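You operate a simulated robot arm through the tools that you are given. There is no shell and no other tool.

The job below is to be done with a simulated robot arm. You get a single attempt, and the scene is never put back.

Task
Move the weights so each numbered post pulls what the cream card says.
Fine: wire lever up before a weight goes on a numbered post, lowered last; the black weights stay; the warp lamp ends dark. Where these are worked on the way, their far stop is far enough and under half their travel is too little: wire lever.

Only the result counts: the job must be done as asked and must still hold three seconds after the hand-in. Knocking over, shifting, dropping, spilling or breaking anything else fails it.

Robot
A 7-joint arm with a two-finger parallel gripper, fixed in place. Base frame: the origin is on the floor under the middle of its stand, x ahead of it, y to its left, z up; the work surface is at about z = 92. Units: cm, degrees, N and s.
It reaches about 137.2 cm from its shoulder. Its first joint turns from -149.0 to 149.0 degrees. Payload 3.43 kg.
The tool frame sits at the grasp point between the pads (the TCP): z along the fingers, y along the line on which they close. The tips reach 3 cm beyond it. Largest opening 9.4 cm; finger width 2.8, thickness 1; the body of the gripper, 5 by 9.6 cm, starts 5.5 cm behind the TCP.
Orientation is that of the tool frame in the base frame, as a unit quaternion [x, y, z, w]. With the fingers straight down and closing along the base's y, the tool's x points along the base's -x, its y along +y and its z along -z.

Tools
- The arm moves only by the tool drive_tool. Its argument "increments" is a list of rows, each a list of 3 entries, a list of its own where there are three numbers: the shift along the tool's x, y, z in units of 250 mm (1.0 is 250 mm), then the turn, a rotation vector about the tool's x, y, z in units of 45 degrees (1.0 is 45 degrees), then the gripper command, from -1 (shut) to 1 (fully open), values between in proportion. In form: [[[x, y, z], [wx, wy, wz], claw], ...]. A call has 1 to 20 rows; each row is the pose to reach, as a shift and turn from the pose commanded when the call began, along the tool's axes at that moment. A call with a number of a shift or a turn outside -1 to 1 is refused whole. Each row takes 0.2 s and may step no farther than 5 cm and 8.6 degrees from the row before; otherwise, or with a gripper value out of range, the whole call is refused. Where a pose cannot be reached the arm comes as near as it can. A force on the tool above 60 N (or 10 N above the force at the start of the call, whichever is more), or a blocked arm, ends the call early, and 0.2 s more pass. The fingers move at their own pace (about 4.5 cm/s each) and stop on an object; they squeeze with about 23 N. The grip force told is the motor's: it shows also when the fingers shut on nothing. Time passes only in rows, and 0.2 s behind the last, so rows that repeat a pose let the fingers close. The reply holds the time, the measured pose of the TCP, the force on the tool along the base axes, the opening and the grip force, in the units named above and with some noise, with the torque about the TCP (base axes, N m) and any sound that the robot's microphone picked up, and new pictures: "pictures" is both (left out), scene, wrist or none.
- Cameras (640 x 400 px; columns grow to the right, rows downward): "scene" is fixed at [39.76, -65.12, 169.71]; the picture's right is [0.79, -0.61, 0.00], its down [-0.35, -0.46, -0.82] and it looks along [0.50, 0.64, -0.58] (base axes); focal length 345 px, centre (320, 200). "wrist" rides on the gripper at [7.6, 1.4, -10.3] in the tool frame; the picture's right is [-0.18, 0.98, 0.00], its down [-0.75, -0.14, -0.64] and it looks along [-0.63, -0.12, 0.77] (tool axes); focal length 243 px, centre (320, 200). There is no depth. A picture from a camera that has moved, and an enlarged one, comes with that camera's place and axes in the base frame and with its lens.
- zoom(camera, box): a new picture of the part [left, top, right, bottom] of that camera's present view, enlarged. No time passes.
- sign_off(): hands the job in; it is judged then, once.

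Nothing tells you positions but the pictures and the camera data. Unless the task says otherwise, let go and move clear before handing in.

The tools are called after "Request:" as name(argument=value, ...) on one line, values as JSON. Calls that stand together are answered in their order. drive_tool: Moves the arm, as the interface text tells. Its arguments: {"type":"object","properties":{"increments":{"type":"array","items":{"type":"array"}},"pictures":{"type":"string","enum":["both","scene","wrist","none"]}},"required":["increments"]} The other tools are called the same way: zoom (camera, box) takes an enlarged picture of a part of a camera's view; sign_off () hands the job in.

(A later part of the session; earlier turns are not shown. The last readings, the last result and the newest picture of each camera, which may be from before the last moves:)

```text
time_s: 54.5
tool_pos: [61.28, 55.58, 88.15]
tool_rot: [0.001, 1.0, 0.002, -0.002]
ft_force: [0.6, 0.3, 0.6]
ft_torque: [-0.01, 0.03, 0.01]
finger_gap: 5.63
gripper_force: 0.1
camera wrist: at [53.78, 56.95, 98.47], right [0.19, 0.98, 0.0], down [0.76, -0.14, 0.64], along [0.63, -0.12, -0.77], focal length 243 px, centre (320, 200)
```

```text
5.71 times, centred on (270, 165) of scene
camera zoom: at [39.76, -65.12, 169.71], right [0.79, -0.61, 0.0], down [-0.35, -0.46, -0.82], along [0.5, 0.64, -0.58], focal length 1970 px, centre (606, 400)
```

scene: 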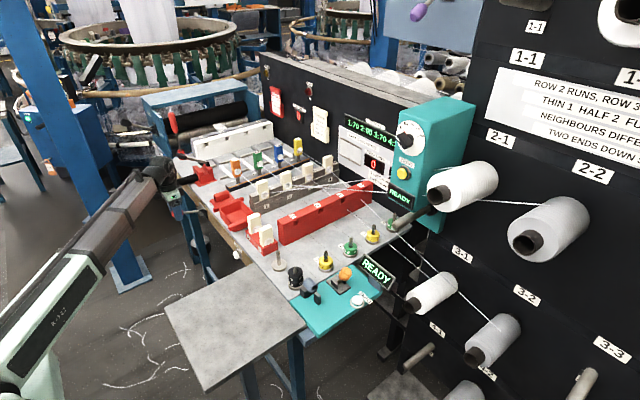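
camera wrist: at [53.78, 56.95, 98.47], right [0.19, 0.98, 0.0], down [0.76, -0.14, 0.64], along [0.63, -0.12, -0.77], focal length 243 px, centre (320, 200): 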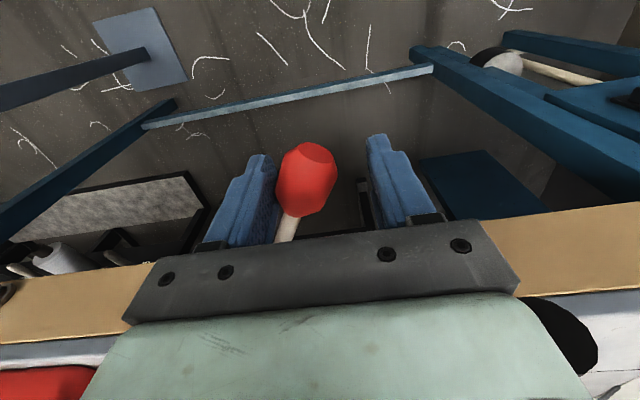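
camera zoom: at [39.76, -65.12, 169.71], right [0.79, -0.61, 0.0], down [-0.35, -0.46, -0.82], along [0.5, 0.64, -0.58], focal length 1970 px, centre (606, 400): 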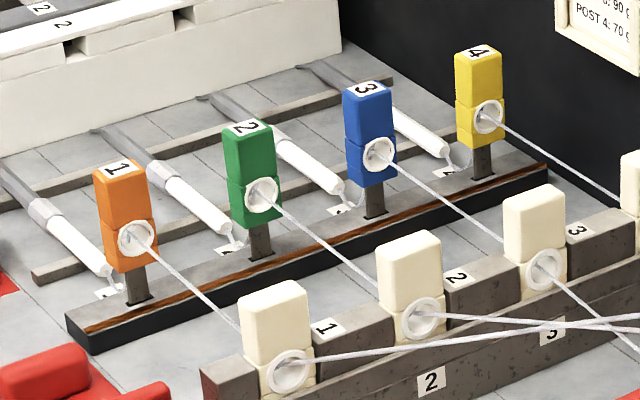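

The lever has snapped over to its far side on its own (it's bistable). I'll check for changes anywhere in the scene: lamps, displays, wire bar and rollers.

Request:
zoom(camera="scene", box=[255, 60, 345, 140])

Request:
zoom(camera="scene", box=[330, 100, 430, 200])

Request:
zoom(camera="scene", box=[130, 80, 290, 180])

Request:
zoom(camera="scene", box=[270, 180, 430, 310])

Request:
zoom(camera="scene", box=[150, 160, 260, 250])

```text
5.00 times, centred on (300, 100) of scene
camera zoom: at [39.76, -65.12, 169.71], right [0.79, -0.61, 0.0], down [-0.35, -0.46, -0.82], along [0.5, 0.64, -0.58], focal length 1724 px, centre (420, 700)
```

zoom: 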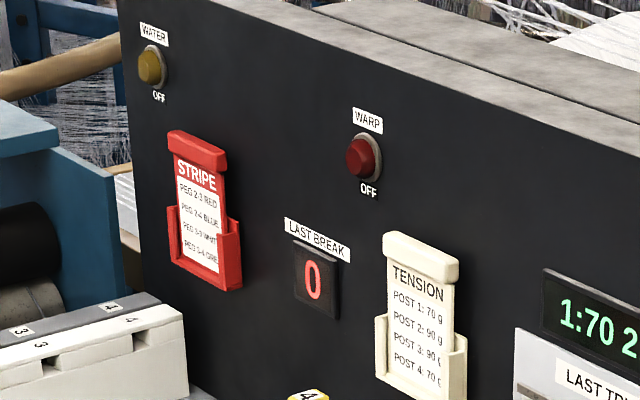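

```text
4.00 times, centred on (380, 150) of scene
camera zoom: at [39.76, -65.12, 169.71], right [0.79, -0.61, 0.0], down [-0.35, -0.46, -0.82], along [0.5, 0.64, -0.58], focal length 1379 px, centre (80, 400)
```

zoom: 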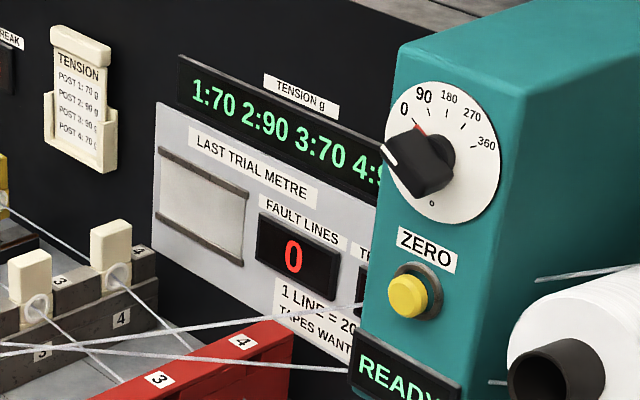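

```text
4.00 times, centred on (210, 130) of scene
camera zoom: at [39.76, -65.12, 169.71], right [0.79, -0.61, 0.0], down [-0.35, -0.46, -0.82], along [0.5, 0.64, -0.58], focal length 1379 px, centre (760, 480)
```

zoom: 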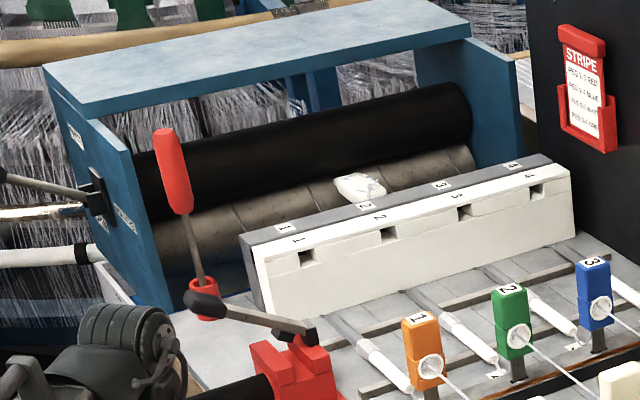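

```text
3.08 times, centred on (350, 245) of scene
camera zoom: at [39.76, -65.12, 169.71], right [0.79, -0.61, 0.0], down [-0.35, -0.46, -0.82], along [0.5, 0.64, -0.58], focal length 1061 px, centre (228, 62)
```

zoom: 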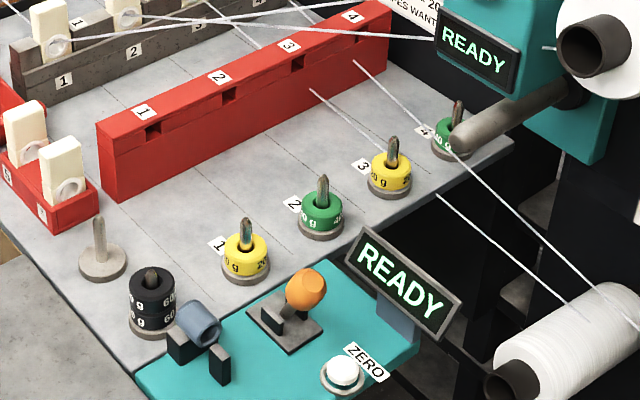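

```text
4.44 times, centred on (205, 205) of scene
camera zoom: at [39.76, -65.12, 169.71], right [0.79, -0.61, 0.0], down [-0.35, -0.46, -0.82], along [0.5, 0.64, -0.58], focal length 1532 px, centre (831, 178)
```

zoom: 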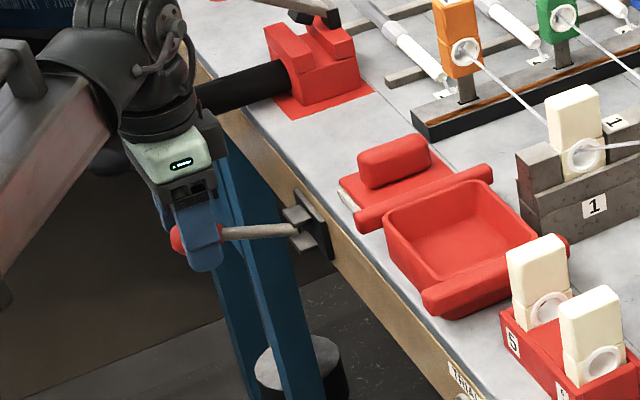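

No visible reaction anywhere. Before relying on this lever I want to read the label by the blue-knob lever, which I only assumed was FILL.

Request:
zoom(camera="scene", box=[158, 165, 182, 189])

Request:
zoom(camera="wrist", box=[420, 20, 640, 230])

```text
16.00 times, centred on (170, 177) of scene
camera zoom: at [39.76, -65.12, 169.71], right [0.79, -0.61, 0.0], down [-0.35, -0.46, -0.82], along [0.5, 0.64, -0.58], focal length 5515 px, centre (2720, 568)
```

zoom: 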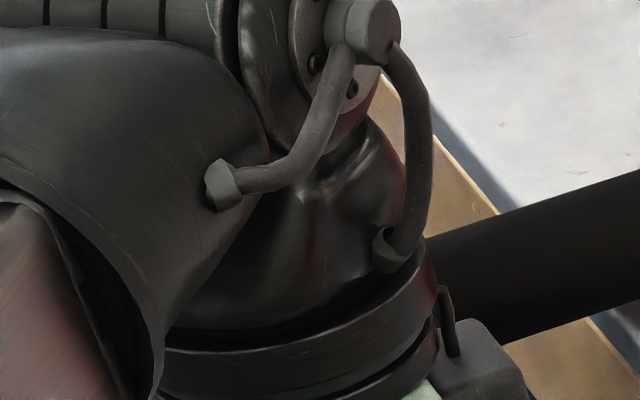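

```text
1.90 times, centred on (530, 125) of wrist
camera zoom: at [53.78, 56.95, 98.47], right [0.19, 0.98, 0.0], down [0.76, -0.14, 0.64], along [0.63, -0.12, -0.77], focal length 462 px, centre (-80, 343)
```

zoom: 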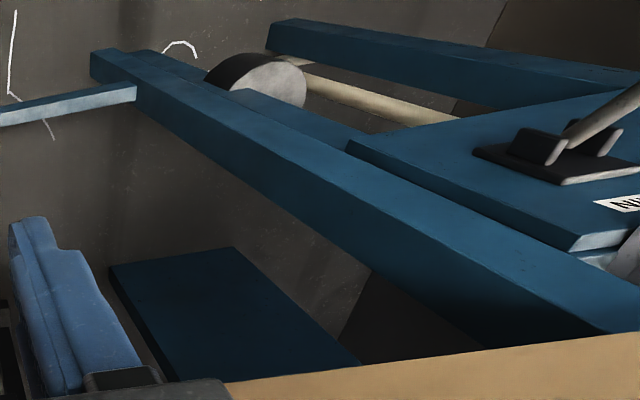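

I'll raise straight up off the knob and look at the labels near the blue/black levers from here.

Request:
drive_tool(increments=[[[0, 0, -0.14], [0, 0, 0], 0.2], [[0, 0, -0.28], [0, 0, 0], 0.2], [[0, 0, -0.42], [0, 0, 0], 0.2], [[0, 0, -0.56], [0, 0, 0], 0.2]], pictures="both")

Request:
zoom(camera="wrist", box=[400, 60, 640, 240])

Request:
zoom(camera="wrist", box=[260, 60, 420, 200])

```text
time_s: 55.5
tool_pos: [61.35, 55.31, 102.26]
tool_rot: [0.001, 1.0, 0.001, -0.003]
ft_force: [-0.1, -0.5, 0.2]
ft_torque: [0.0, -0.02, 0.01]
finger_gap: 5.64
gripper_force: 0.0
camera wrist: at [53.8, 56.86, 112.48], right [0.19, 0.98, 0.0], down [0.76, -0.14, 0.64], along [0.63, -0.12, -0.77], focal length 243 px, centre (320, 200)
```

scene: 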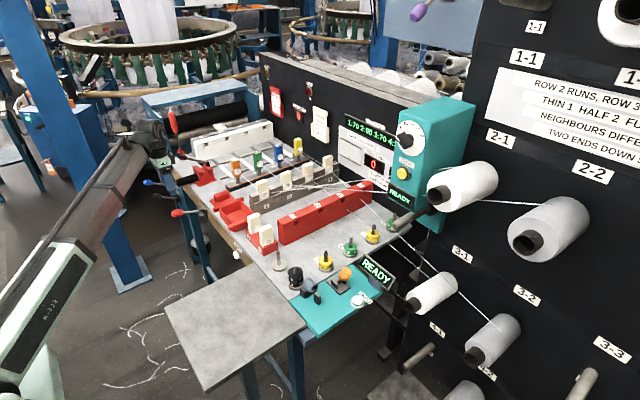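
wrist: 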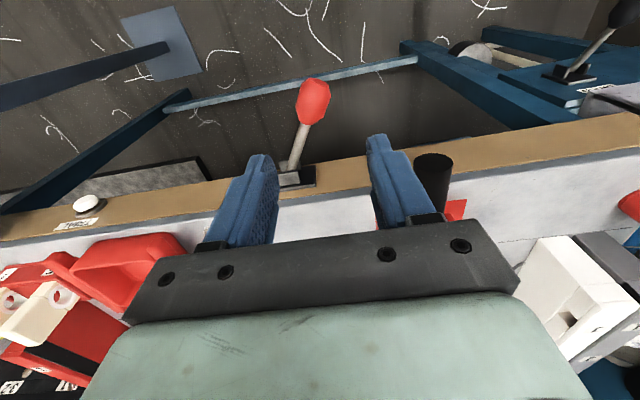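

```text
2.22 times, centred on (520, 150) of wrist
camera zoom: at [53.8, 56.86, 112.48], right [0.19, 0.98, 0.0], down [0.76, -0.14, 0.64], along [0.63, -0.12, -0.77], focal length 539 px, centre (-124, 311)
```

zoom: 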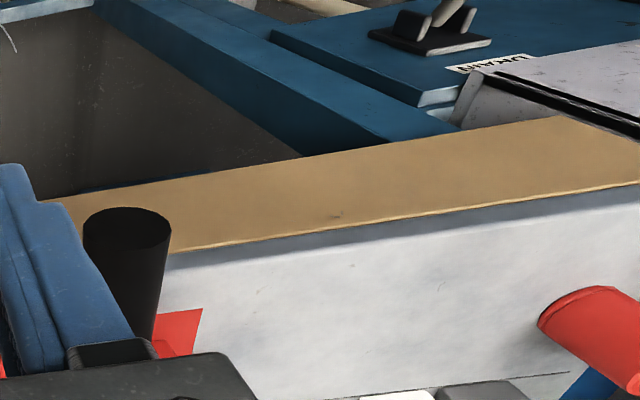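

```text
2.86 times, centred on (340, 130) of wrist
camera zoom: at [53.8, 56.86, 112.48], right [0.19, 0.98, 0.0], down [0.76, -0.14, 0.64], along [0.63, -0.12, -0.77], focal length 693 px, centre (263, 400)
```

zoom: 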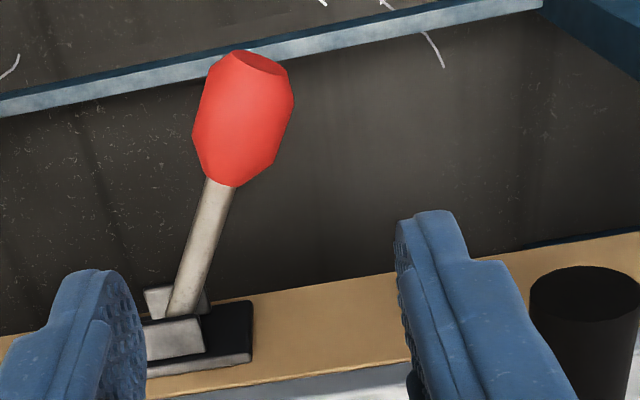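

The red lever has settled at its other stop (+y side). I'll slide +y a bit to read the label at the blue lever.

Request:
drive_tool(increments=[[[0, 0.13, -0.06], [0, 0, 0], 0.2], [[0, 0.26, -0.12], [0, 0, 0], 0.2], [[0, 0.4, -0.16], [0, 0, 0], 0.2]], pictures="wrist")

Request:
zoom(camera="wrist", box=[400, 20, 640, 200])

```text
time_s: 56.3
tool_pos: [61.41, 65.47, 106.3]
tool_rot: [0.002, 1.0, 0.002, -0.002]
ft_force: [-0.1, -0.7, 0.0]
ft_torque: [0.01, 0.04, 0.02]
finger_gap: 5.65
gripper_force: 0.2
camera wrist: at [53.8, 66.95, 116.55], right [0.19, 0.98, 0.0], down [0.76, -0.14, 0.64], along [0.63, -0.12, -0.77], focal length 243 px, centre (320, 200)
```

wrist: 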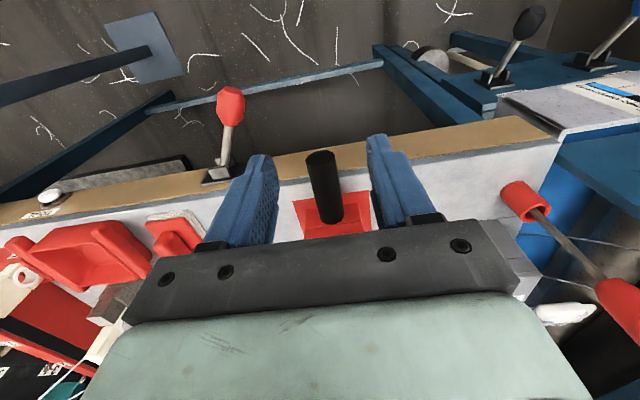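

```text
2.22 times, centred on (520, 110) of wrist
camera zoom: at [53.8, 66.95, 116.55], right [0.19, 0.98, 0.0], down [0.76, -0.14, 0.64], along [0.63, -0.12, -0.77], focal length 539 px, centre (-124, 400)
```

zoom: 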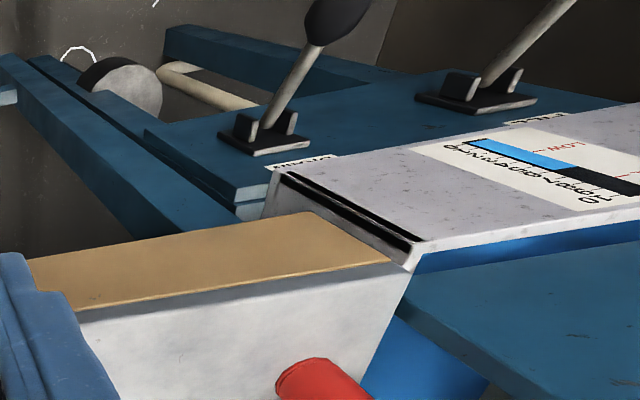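

The labels confirm DRAIN and FILL at the tank, so the red lever is the only one that fits the drop-wire bar, and it now sits at its far stop. Next I'll head toward the posts to move the weights, watching the WARP lamp as I go. First I'll back away along -y.

Request:
drive_tool(increments=[[[0, -0.19, 0.01], [0, 0, 0], 0.2], [[0, -0.38, 0.02], [0, 0, 0], 0.2], [[0, -0.57, 0.03], [0, 0, 0], 0.2], [[0, -0.76, 0.04], [0, 0, 0], 0.2], [[0, -0.95, 0.05], [0, 0, 0], 0.3]], pictures="none")

Request:
drive_tool(increments=[[[-0.03, -0.19, 0], [0, 0, 0], 0.3], [[-0.06, -0.38, 0], [0, 0, 0], 0.3], [[-0.09, -0.57, 0], [0, 0, 0], 0.3], [[-0.13, -0.76, 0], [0, 0, 0], 0.3], [[-0.17, -0.95, 0], [0, 0, 0], 0.3]], pictures="scene")

```text
time_s: 57.5
tool_pos: [61.28, 41.81, 104.93]
tool_rot: [0.001, 1.0, 0.0, -0.001]
ft_force: [-0.6, 0.0, -0.5]
ft_torque: [-0.02, 0.03, -0.01]
finger_gap: 6.13
gripper_force: 0.2
```

```text
time_s: 58.7
tool_pos: [65.37, 18.04, 104.96]
tool_rot: [0.001, 1.0, 0.001, -0.002]
ft_force: [0.0, -1.0, 0.2]
ft_torque: [0.0, 0.02, -0.02]
finger_gap: 6.12
gripper_force: 0.0
```

scene: 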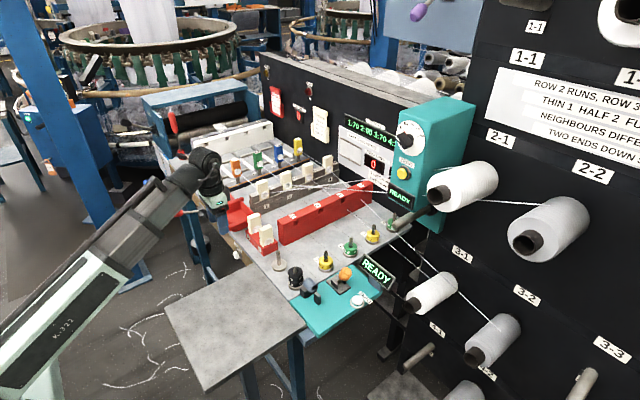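

Request:
drive_tool(increments=[[[0, -0.12, -0.12], [0, 0, 0.12], 0.3], [[-0.05, -0.28, -0.18], [0, 0, 0.25], 0.3], [[-0.15, -0.44, -0.2], [0, 0, 0.38], 0.3], [[-0.3, -0.56, -0.22], [0, 0, 0.52], 0.3], [[-0.45, -0.66, -0.24], [0, 0, 0.667], 0.3]], pictures="none")

```text
time_s: 59.9
tool_pos: [76.85, 1.63, 110.74]
tool_rot: [0.262, 0.965, -0.001, -0.002]
ft_force: [-0.8, 0.6, -0.3]
ft_torque: [0.0, -0.03, -0.01]
finger_gap: 6.11
gripper_force: 0.1
```

Request:
drive_tool(increments=[[[-0.149, 0.031, -0.01], [0, -0.111, 0], 0.3], [[-0.297, 0.063, -0.02], [0, -0.222, 0], 0.3], [[-0.446, 0.094, -0.03], [0, -0.333, 0], 0.3], [[-0.594, 0.126, -0.04], [0, -0.444, 0], 0.3], [[-0.743, 0.157, -0.04], [0, -0.556, 0], 0.3]], pictures="both")

```text
time_s: 61.1
tool_pos: [94.81, -4.58, 111.79]
tool_rot: [0.255, 0.943, -0.057, 0.207]
ft_force: [-0.2, 0.3, 0.1]
ft_torque: [0.0, -0.01, 0.0]
finger_gap: 6.1
gripper_force: 0.0
camera wrist: at [85.82, 2.31, 117.88], right [0.64, 0.77, 0.08], down [0.29, -0.33, 0.9], along [0.71, -0.55, -0.43], focal length 243 px, centre (320, 200)
```

scene: 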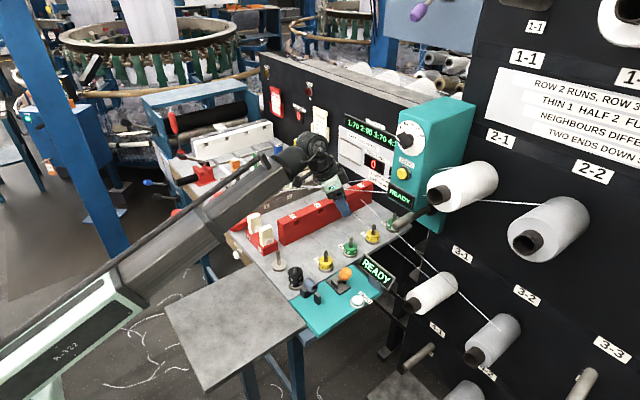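
wrist: 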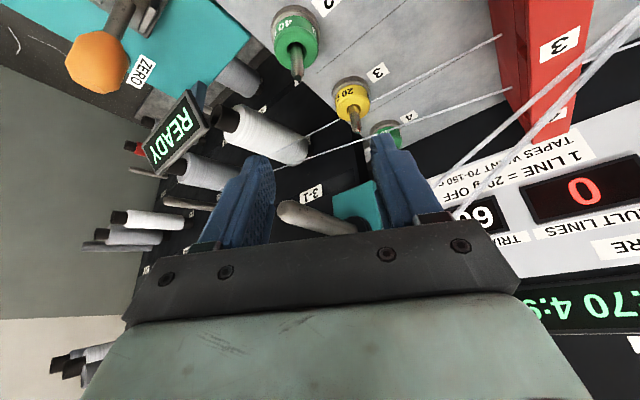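

Good view of posts 2, 3 and 4. I'll zoom for accurate pixel positions.

Request:
zoom(camera="wrist", box=[260, 0, 440, 160])

Request:
zoom(camera="scene", box=[330, 200, 430, 268])

```text
2.50 times, centred on (350, 80) of wrist
camera zoom: at [85.82, 2.31, 117.88], right [0.64, 0.77, 0.08], down [0.29, -0.33, 0.9], along [0.71, -0.55, -0.43], focal length 606 px, centre (245, 500)
```

zoom: 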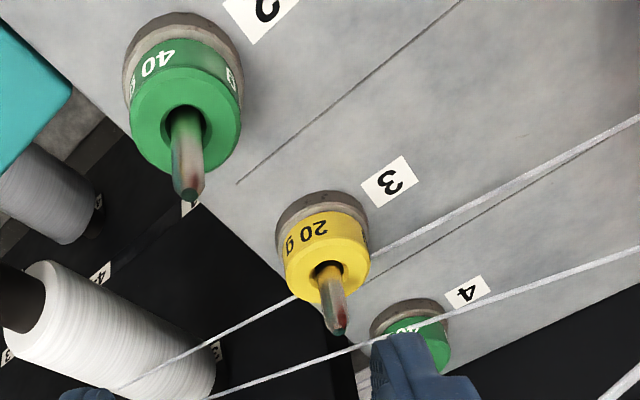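

```text
5.88 times, centred on (380, 234) of scene
camera zoom: at [39.76, -65.12, 169.71], right [0.79, -0.61, 0.0], down [-0.35, -0.46, -0.82], along [0.5, 0.64, -0.58], focal length 2028 px, centre (-33, 0)
```

zoom: 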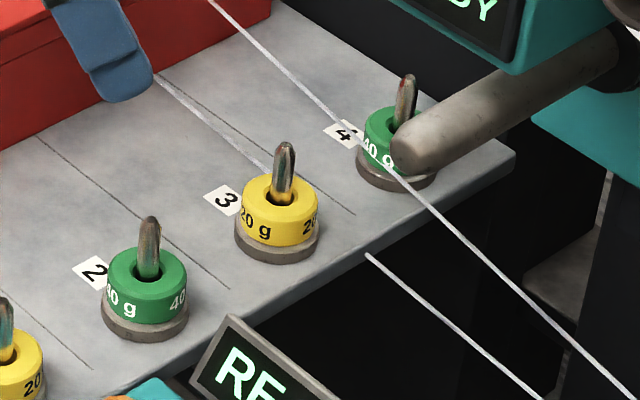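

Post 3 comes out at about (106.7, -7.6), with the weight's top at z ≈ 95.2 and the post tip at z ≈ 98.6. I'll hover over it with the fingers opened to about 7 cm.

Request:
drive_tool(increments=[[[-0.072, 0.034, 0.108], [0, 0, 0], 0.49], [[-0.144, 0.068, 0.216], [0, 0, 0], 0.49], [[-0.216, 0.101, 0.324], [0, 0, 0], 0.49], [[-0.2876, 0.1352, 0.4324], [0, 0, 0], 0.49]], pictures="both")

Request:
zoom(camera="wrist", box=[220, 60, 420, 240])

```text
time_s: 62.1
tool_pos: [105.95, -7.19, 104.78]
tool_rot: [0.253, 0.943, -0.055, 0.207]
ft_force: [-0.3, -1.3, -1.0]
ft_torque: [-0.01, 0.0, 0.01]
finger_gap: 7.02
gripper_force: 0.1
camera wrist: at [97.02, -0.3, 111.0], right [0.64, 0.77, 0.08], down [0.29, -0.33, 0.9], along [0.71, -0.55, -0.43], focal length 243 px, centre (320, 200)
```

scene: 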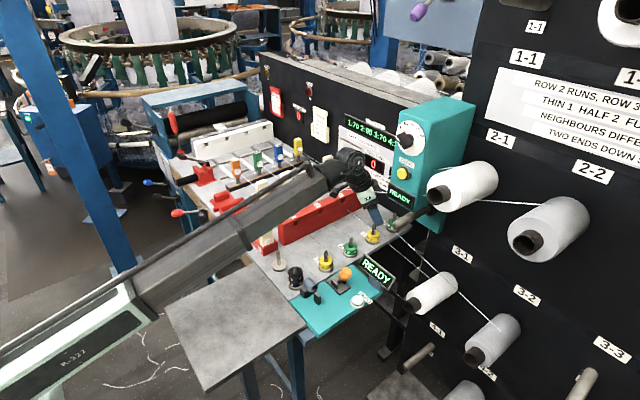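
wrist: 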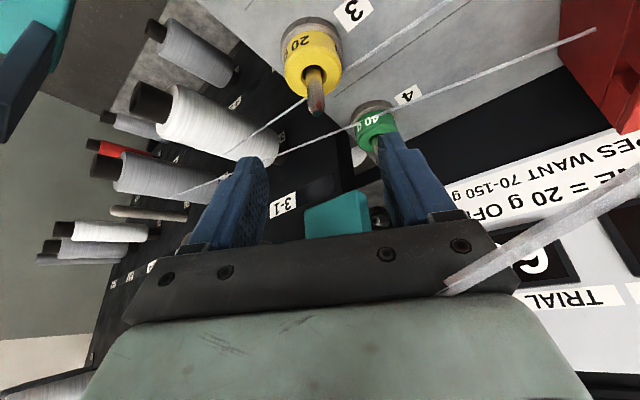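

```text
2.22 times, centred on (320, 150) of wrist
camera zoom: at [97.02, -0.3, 111.0], right [0.64, 0.77, 0.08], down [0.29, -0.33, 0.9], along [0.71, -0.55, -0.43], focal length 539 px, centre (320, 311)
```

zoom: 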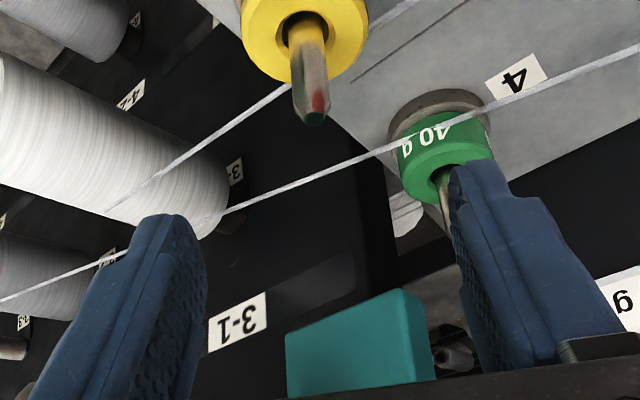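

Lined up within about 1–2 mm laterally. I'll descend most of the way, then check the picture before closing.

Request:
drive_tool(increments=[[[0.042, 0.002, 0.092], [0, 0, 0], 0.49], [[0.084, 0.004, 0.184], [0, 0, 0], 0.49]], pictures="both")

Request:
zoom(camera="wrist", box=[220, 60, 420, 240])

Request:
zoom(camera="scene", box=[330, 180, 430, 260])

```text
time_s: 62.7
tool_pos: [105.99, -6.98, 99.82]
tool_rot: [0.254, 0.943, -0.056, 0.207]
ft_force: [-0.9, 0.1, 0.2]
ft_torque: [-0.01, 0.04, -0.05]
finger_gap: 7.0
gripper_force: 0.1
camera wrist: at [97.06, -0.12, 105.99], right [0.64, 0.77, 0.08], down [0.29, -0.33, 0.9], along [0.71, -0.55, -0.43], focal length 243 px, centre (320, 200)
```

scene: 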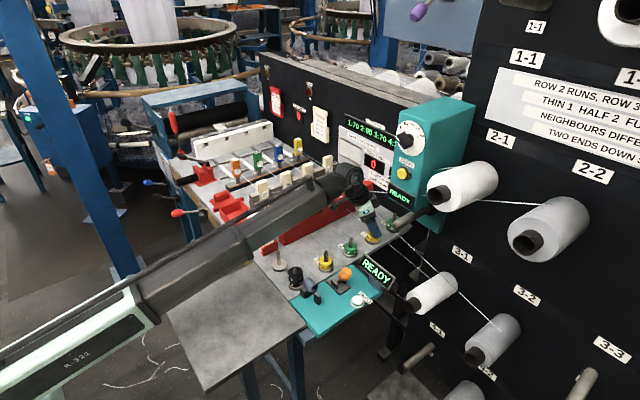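
wrist: 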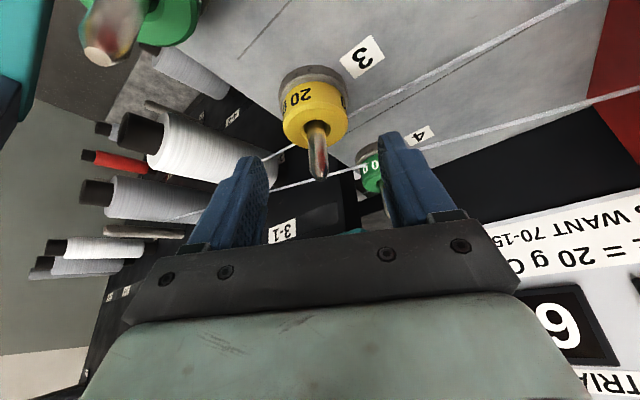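

```text
2.22 times, centred on (320, 150) of wrist
camera zoom: at [97.06, -0.12, 105.99], right [0.64, 0.77, 0.08], down [0.29, -0.33, 0.9], along [0.71, -0.55, -0.43], focal length 539 px, centre (320, 311)
```

zoom: 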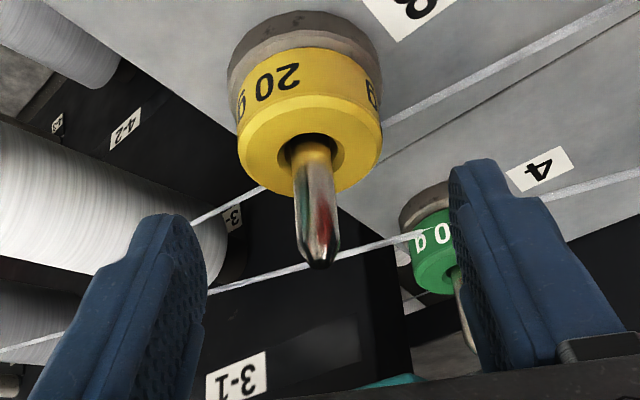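

```text
5.00 times, centred on (380, 220) of scene
camera zoom: at [39.76, -65.12, 169.71], right [0.79, -0.61, 0.0], down [-0.35, -0.46, -0.82], along [0.5, 0.64, -0.58], focal length 1724 px, centre (20, 100)
```

zoom: 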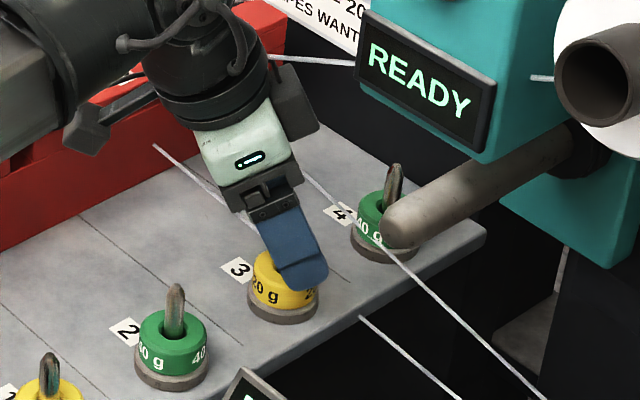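

Centred laterally to under 1 mm. I'll go down the last 3 cm, then close on the 20 g weight.

Request:
drive_tool(increments=[[[0.024, 0, 0.057], [0, 0, 0], 0.49], [[0.048, 0, 0.113], [0, 0, 0], 0.49]], pictures="both")

Request:
zoom(camera="wrist", box=[220, 100, 420, 240])

Request:
zoom(camera="scene", box=[330, 190, 430, 260])

```text
time_s: 63.3
tool_pos: [106.2, -7.11, 96.79]
tool_rot: [0.255, 0.943, -0.056, 0.207]
ft_force: [0.7, -0.3, 0.0]
ft_torque: [0.0, 0.04, 0.01]
finger_gap: 6.99
gripper_force: 0.0
camera wrist: at [97.18, -0.21, 102.97], right [0.64, 0.77, 0.08], down [0.29, -0.33, 0.9], along [0.71, -0.55, -0.43], focal length 243 px, centre (320, 200)
```

scene: 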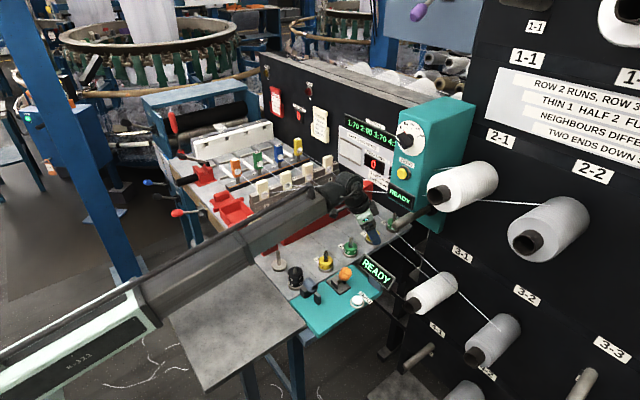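
wrist: 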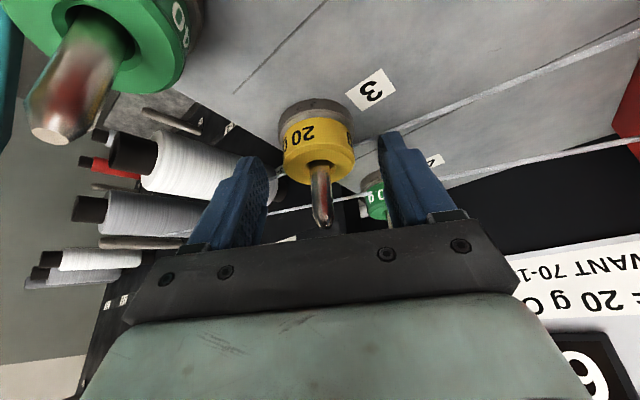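

```text
2.86 times, centred on (320, 170) of wrist
camera zoom: at [97.18, -0.21, 102.97], right [0.64, 0.77, 0.08], down [0.29, -0.33, 0.9], along [0.71, -0.55, -0.43], focal length 693 px, centre (320, 286)
```

zoom: 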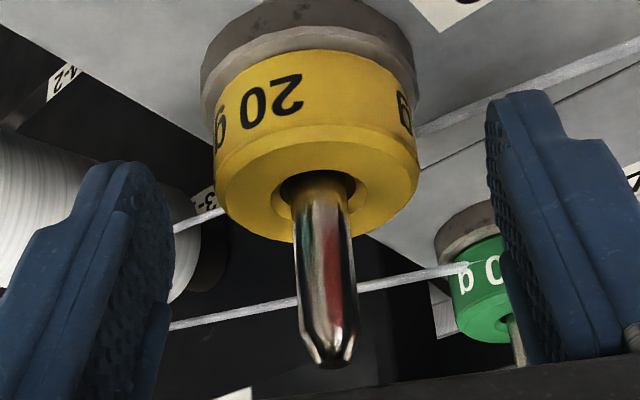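

```text
5.71 times, centred on (380, 225) of scene
camera zoom: at [39.76, -65.12, 169.71], right [0.79, -0.61, 0.0], down [-0.35, -0.46, -0.82], along [0.5, 0.64, -0.58], focal length 1970 px, centre (-23, 57)
```

zoom: 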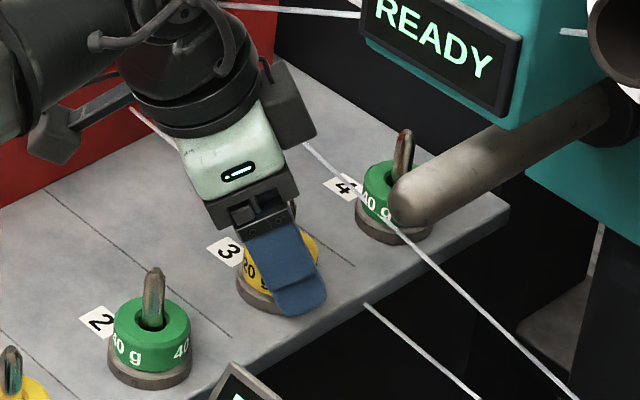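

The fingers straddle the yellow weight symmetrically. I'll lower 2–3 mm more and close.

Request:
drive_tool(increments=[[[0.0042, 0, 0.0091], [0, 0, 0], 0.49], [[0.0042, 0, 0.0091], [0, 0, 0], 0.1], [[0.0042, 0, 0.0091], [0, 0, 0], -0.2], [[0.0042, 0, 0.0091], [0, 0, 0], -1], [[0.0042, 0, 0.0091], [0, 0, 0], -1]], pictures="wrist")

Request:
zoom(camera="wrist", box=[220, 100, 420, 240])

```text
time_s: 64.5
tool_pos: [106.17, -6.95, 96.49]
tool_rot: [0.254, 0.943, -0.057, 0.207]
ft_force: [0.4, -0.4, 0.7]
ft_torque: [-0.02, -0.01, 0.0]
finger_gap: 4.73
gripper_force: 23.2
camera wrist: at [97.2, -0.21, 102.7], right [0.64, 0.77, 0.08], down [0.29, -0.33, 0.9], along [0.71, -0.55, -0.43], focal length 243 px, centre (320, 200)
```

wrist: 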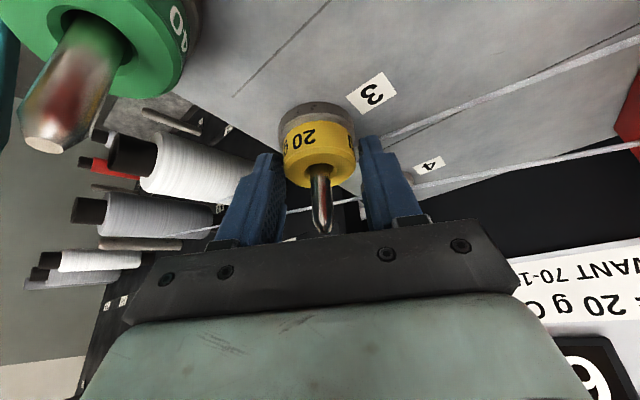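

```text
2.86 times, centred on (320, 170) of wrist
camera zoom: at [97.2, -0.21, 102.7], right [0.64, 0.77, 0.08], down [0.29, -0.33, 0.9], along [0.71, -0.55, -0.43], focal length 693 px, centre (320, 286)
```

zoom: 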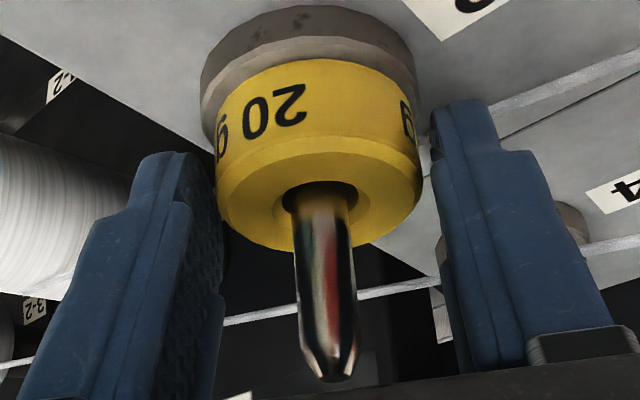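

The gap reads 4.73 cm, which could mean the tips are pinching the slightly wider base disc rather than the weight. I'll open a little, raise about 4 mm and re-close to compare.

Request:
drive_tool(increments=[[[0, 0, 0], [0, 0, 0], 0.3], [[0, 0, 0], [0, 0, 0], 0.3], [[-0.0067, 0, -0.0145], [0, 0, 0], 0.3], [[-0.0067, 0, -0.0145], [0, 0, 0], -0.2], [[-0.0067, 0, -0.0145], [0, 0, 0], -1], [[-0.0067, 0, -0.0145], [0, 0, 0], -1]], pictures="wrist")

Request:
zoom(camera="wrist", box=[220, 100, 420, 240])

Request:
zoom(camera="scene", box=[345, 205, 405, 255])

```text
time_s: 65.9
tool_pos: [106.13, -7.15, 97.02]
tool_rot: [0.255, 0.943, -0.057, 0.206]
ft_force: [-1.7, 0.0, 0.5]
ft_torque: [-0.03, 0.02, -0.02]
finger_gap: 4.75
gripper_force: 23.0
camera wrist: at [97.23, -0.24, 103.07], right [0.64, 0.77, 0.08], down [0.29, -0.33, 0.9], along [0.71, -0.55, -0.43], focal length 243 px, centre (320, 200)
```

wrist: 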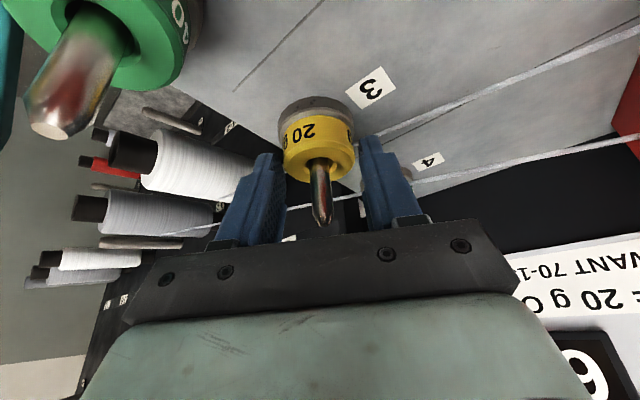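

```text
2.86 times, centred on (320, 170) of wrist
camera zoom: at [97.23, -0.24, 103.07], right [0.64, 0.77, 0.08], down [0.29, -0.33, 0.9], along [0.71, -0.55, -0.43], focal length 693 px, centre (320, 286)
```

zoom: 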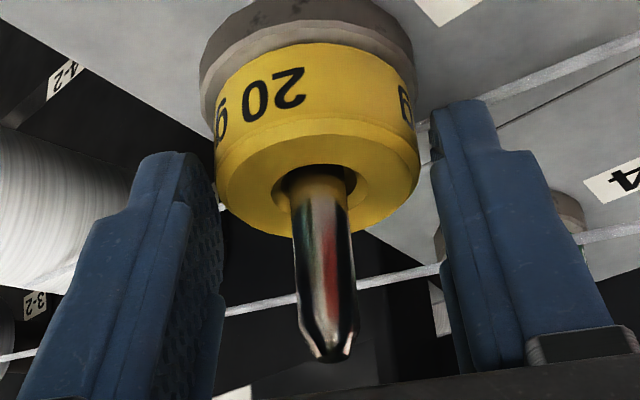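

```text
8.00 times, centred on (375, 230) of scene
camera zoom: at [39.76, -65.12, 169.71], right [0.79, -0.61, 0.0], down [-0.35, -0.46, -0.82], along [0.5, 0.64, -0.58], focal length 2758 px, centre (-120, -40)
```

zoom: 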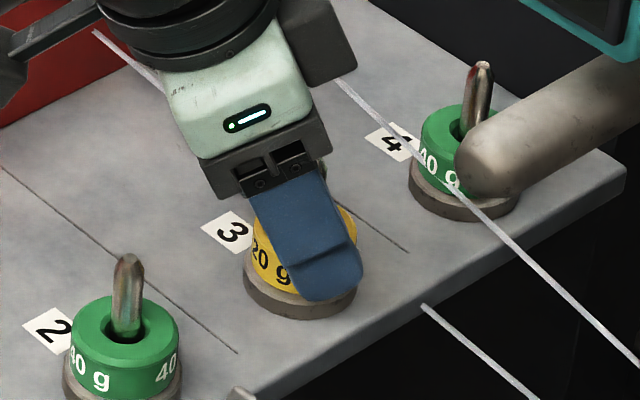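

Same gap 5 mm higher, so it's the weight itself that's gripped. I'll lift 1.5 cm and check it comes along.

Request:
drive_tool(increments=[[[-0.0126, 0, -0.0272], [0, 0, 0], -1], [[-0.0252, 0, -0.0545], [0, 0, 0], -1]], pictures="wrist")

Request:
zoom(camera="wrist", box=[220, 100, 420, 240])

```text
time_s: 66.5
tool_pos: [106.14, -7.13, 98.49]
tool_rot: [0.254, 0.943, -0.056, 0.206]
ft_force: [-0.7, -0.1, 0.1]
ft_torque: [0.0, 0.01, 0.04]
finger_gap: 4.72
gripper_force: 23.1
camera wrist: at [97.24, -0.22, 104.54], right [0.64, 0.77, 0.08], down [0.29, -0.33, 0.9], along [0.71, -0.55, -0.43], focal length 243 px, centre (320, 200)
```

wrist: 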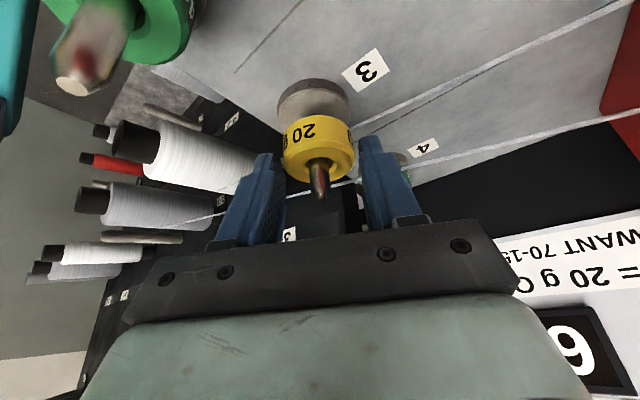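

```text
2.86 times, centred on (320, 170) of wrist
camera zoom: at [97.24, -0.22, 104.54], right [0.64, 0.77, 0.08], down [0.29, -0.33, 0.9], along [0.71, -0.55, -0.43], focal length 693 px, centre (320, 286)
```

zoom: 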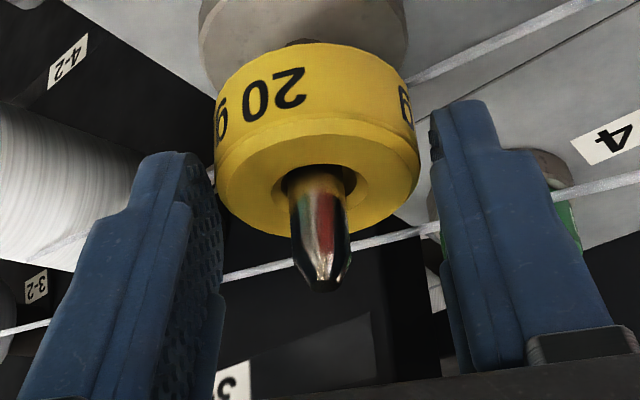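

The weight lifts cleanly with the post centred in its hole. I'll raise it clear of the post tip and check the WARP lamp.

Request:
drive_tool(increments=[[[-0.0336, 0, -0.0727], [0, 0, 0], -1], [[-0.0671, 0, -0.1454], [0, 0, 0], -1], [[-0.1007, 0, -0.218], [0, 0, 0], -1], [[-0.1594, 0, -0.3453], [0, 0, 0], -1]], pictures="both")

Request:
zoom(camera="scene", box=[260, 60, 420, 200])

Request:
zoom(camera="scene", box=[220, 130, 320, 200])

```text
time_s: 67.5
tool_pos: [106.23, -7.13, 107.93]
tool_rot: [0.255, 0.943, -0.056, 0.207]
ft_force: [0.6, 0.4, -0.9]
ft_torque: [0.03, 0.01, -0.01]
finger_gap: 4.7
gripper_force: 23.1
camera wrist: at [97.27, -0.19, 114.09], right [0.64, 0.77, 0.08], down [0.29, -0.33, 0.9], along [0.71, -0.55, -0.43], focal length 243 px, centre (320, 200)
```

scene: 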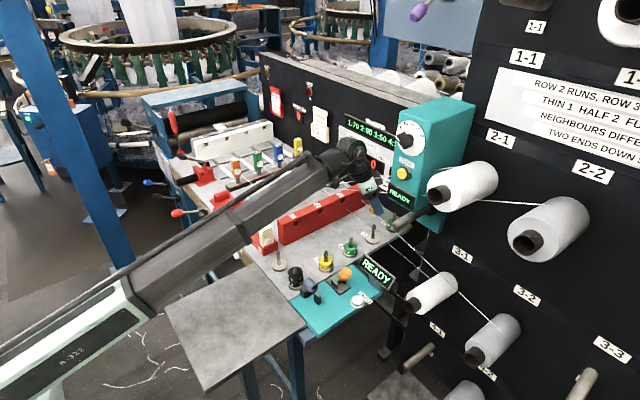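
wrist: 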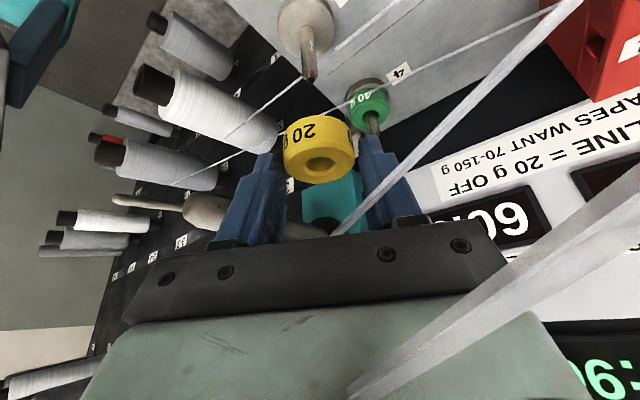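

```text
2.86 times, centred on (340, 130) of scene
camera zoom: at [39.76, -65.12, 169.71], right [0.79, -0.61, 0.0], down [-0.35, -0.46, -0.82], along [0.5, 0.64, -0.58], focal length 985 px, centre (263, 400)
```

zoom: 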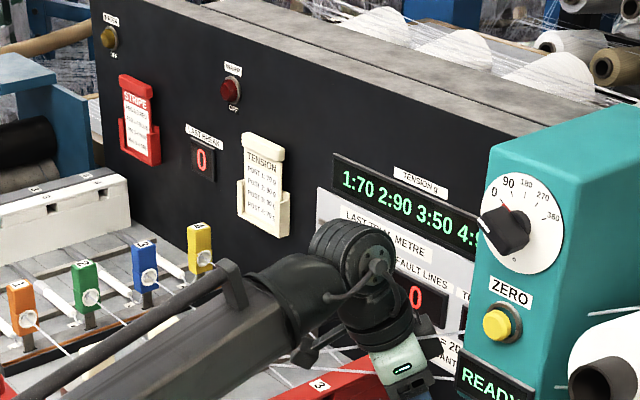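

```text
5.71 times, centred on (270, 165) of scene
camera zoom: at [39.76, -65.12, 169.71], right [0.79, -0.61, 0.0], down [-0.35, -0.46, -0.82], along [0.5, 0.64, -0.58], focal length 1970 px, centre (606, 400)
```

zoom: 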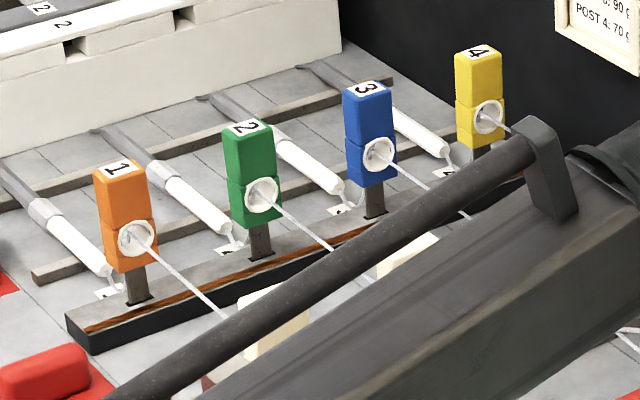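

The display now reads 3:50 (50 g plus weights) and WARP is still dark. I'll carry the 20 g weight over to the empty spare peg.

Request:
drive_tool(increments=[[[0.142, -0.04, -0.066], [0, 0, 0], -1], [[0.284, -0.08, -0.131], [0, 0, 0], -1], [[0.426, -0.119, -0.197], [0, 0, 0], -1], [[0.568, -0.159, -0.262], [0, 0, 0], -1]], pictures="none")

Request:
drive_tool(increments=[[[0.142, -0.04, -0.066], [0, 0, 0], -1], [[0.284, -0.08, -0.131], [0, 0, 0], -1], [[0.426, -0.119, -0.197], [0, 0, 0], -1], [[0.568, -0.159, -0.262], [0, 0, 0], -1]], pictures="both")

Request:
zoom(camera="wrist", box=[200, 0, 440, 200])

Request:
zoom(camera="scene", box=[250, 220, 330, 290])

```text
time_s: 68.5
tool_pos: [90.59, -2.62, 107.9]
tool_rot: [0.254, 0.943, -0.057, 0.208]
ft_force: [0.2, -0.3, -0.2]
ft_torque: [0.0, 0.02, -0.03]
finger_gap: 4.68
gripper_force: 22.4
```

```text
time_s: 69.5
tool_pos: [75.13, 1.78, 108.02]
tool_rot: [0.255, 0.943, -0.056, 0.207]
ft_force: [0.9, -0.1, 0.1]
ft_torque: [-0.01, 0.05, 0.0]
finger_gap: 4.7
gripper_force: 22.7
camera wrist: at [66.15, 8.64, 114.09], right [0.64, 0.77, 0.08], down [0.29, -0.33, 0.9], along [0.71, -0.55, -0.43], focal length 243 px, centre (320, 200)
```

scene: 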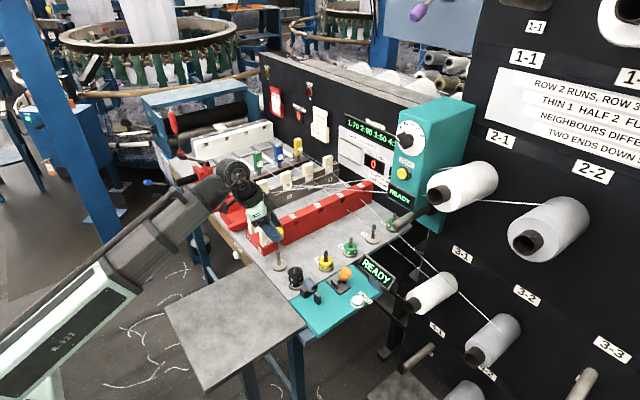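
wrist: 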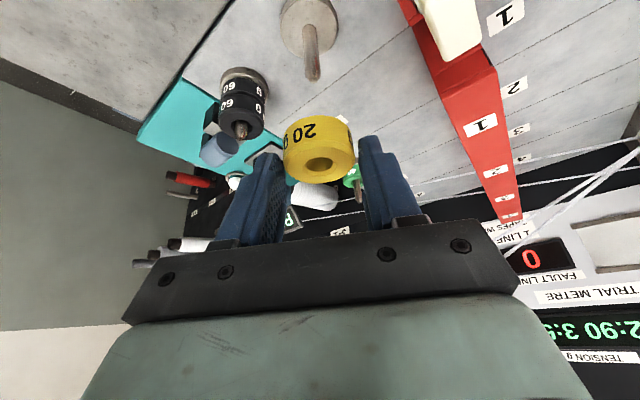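

```text
2.00 times, centred on (320, 100) of wrist
camera zoom: at [66.15, 8.64, 114.09], right [0.64, 0.77, 0.08], down [0.29, -0.33, 0.9], along [0.71, -0.55, -0.43], focal length 485 px, centre (320, 400)
```

zoom: 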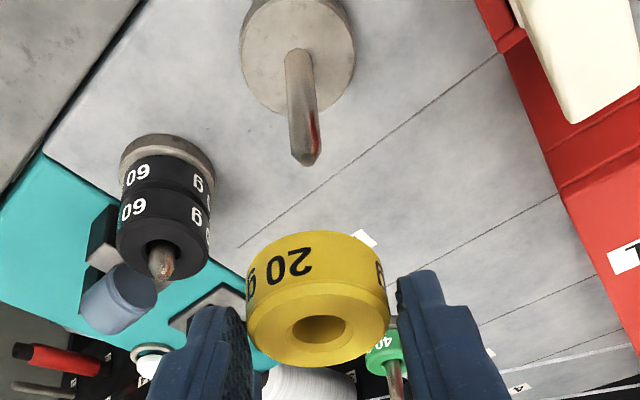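

```text
5.71 times, centred on (290, 255) of scene
camera zoom: at [39.76, -65.12, 169.71], right [0.79, -0.61, 0.0], down [-0.35, -0.46, -0.82], along [0.5, 0.64, -0.58], focal length 1970 px, centre (491, -114)
```

zoom: 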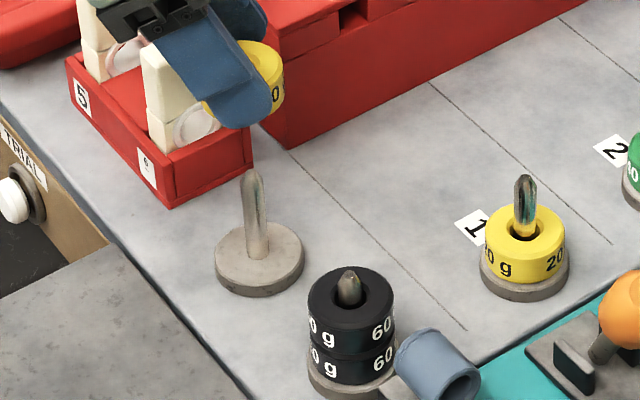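

The weight and peg agree laterally to under 1 mm. I'll lower until the weight is just above the peg tip, then check alignment.

Request:
drive_tool(increments=[[[0.0385, 0, 0.088], [0, 0, 0], -1], [[0.0769, 0, 0.176], [0, 0, 0], -1]], pictures="both")

Request:
zoom(camera="wrist", box=[220, 40, 420, 220])

Request:
zoom(camera="scene", box=[250, 220, 320, 280])

```text
time_s: 70.1
tool_pos: [75.3, 1.78, 103.14]
tool_rot: [0.254, 0.943, -0.057, 0.207]
ft_force: [0.6, -0.5, -0.4]
ft_torque: [0.0, -0.02, -0.03]
finger_gap: 4.67
gripper_force: 23.1
camera wrist: at [66.25, 8.64, 109.26], right [0.64, 0.77, 0.08], down [0.29, -0.33, 0.9], along [0.71, -0.55, -0.43], focal length 243 px, centre (320, 200)
```

scene: 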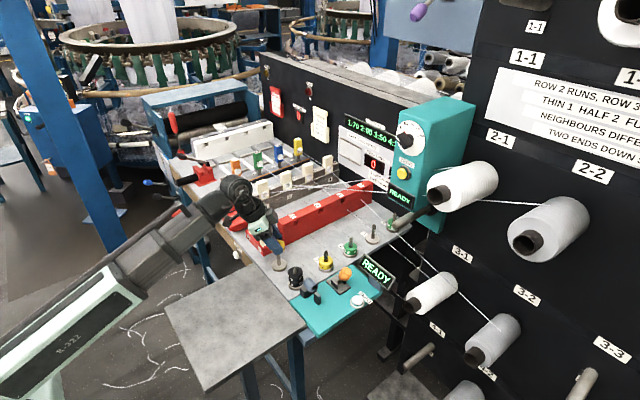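
wrist: 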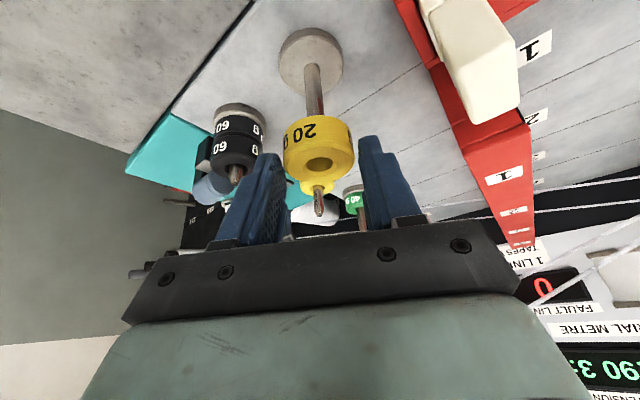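

```text
2.22 times, centred on (320, 130) of wrist
camera zoom: at [66.25, 8.64, 109.26], right [0.64, 0.77, 0.08], down [0.29, -0.33, 0.9], along [0.71, -0.55, -0.43], focal length 539 px, centre (320, 356)
```

zoom: 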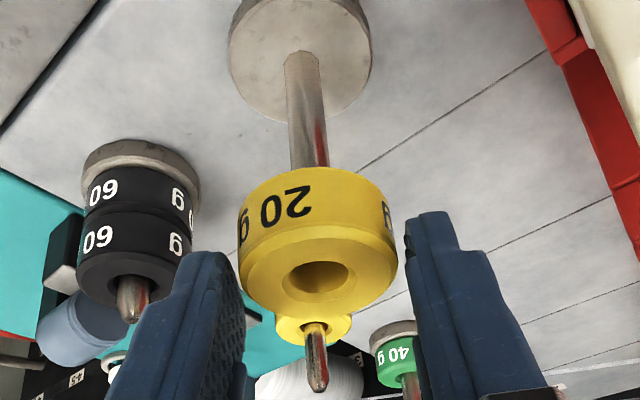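

```text
6.67 times, centred on (285, 250) of scene
camera zoom: at [39.76, -65.12, 169.71], right [0.79, -0.61, 0.0], down [-0.35, -0.46, -0.82], along [0.5, 0.64, -0.58], focal length 2298 px, centre (553, -133)
```

zoom: 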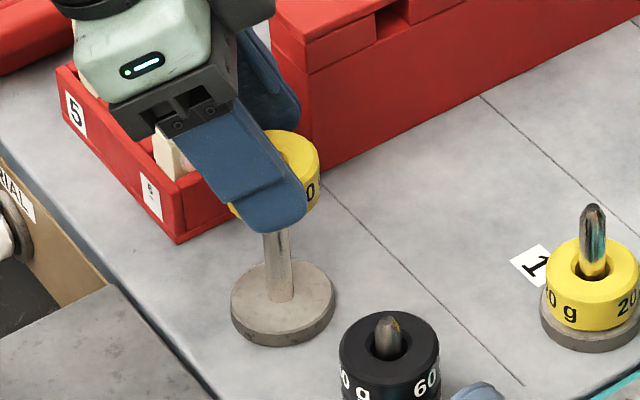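

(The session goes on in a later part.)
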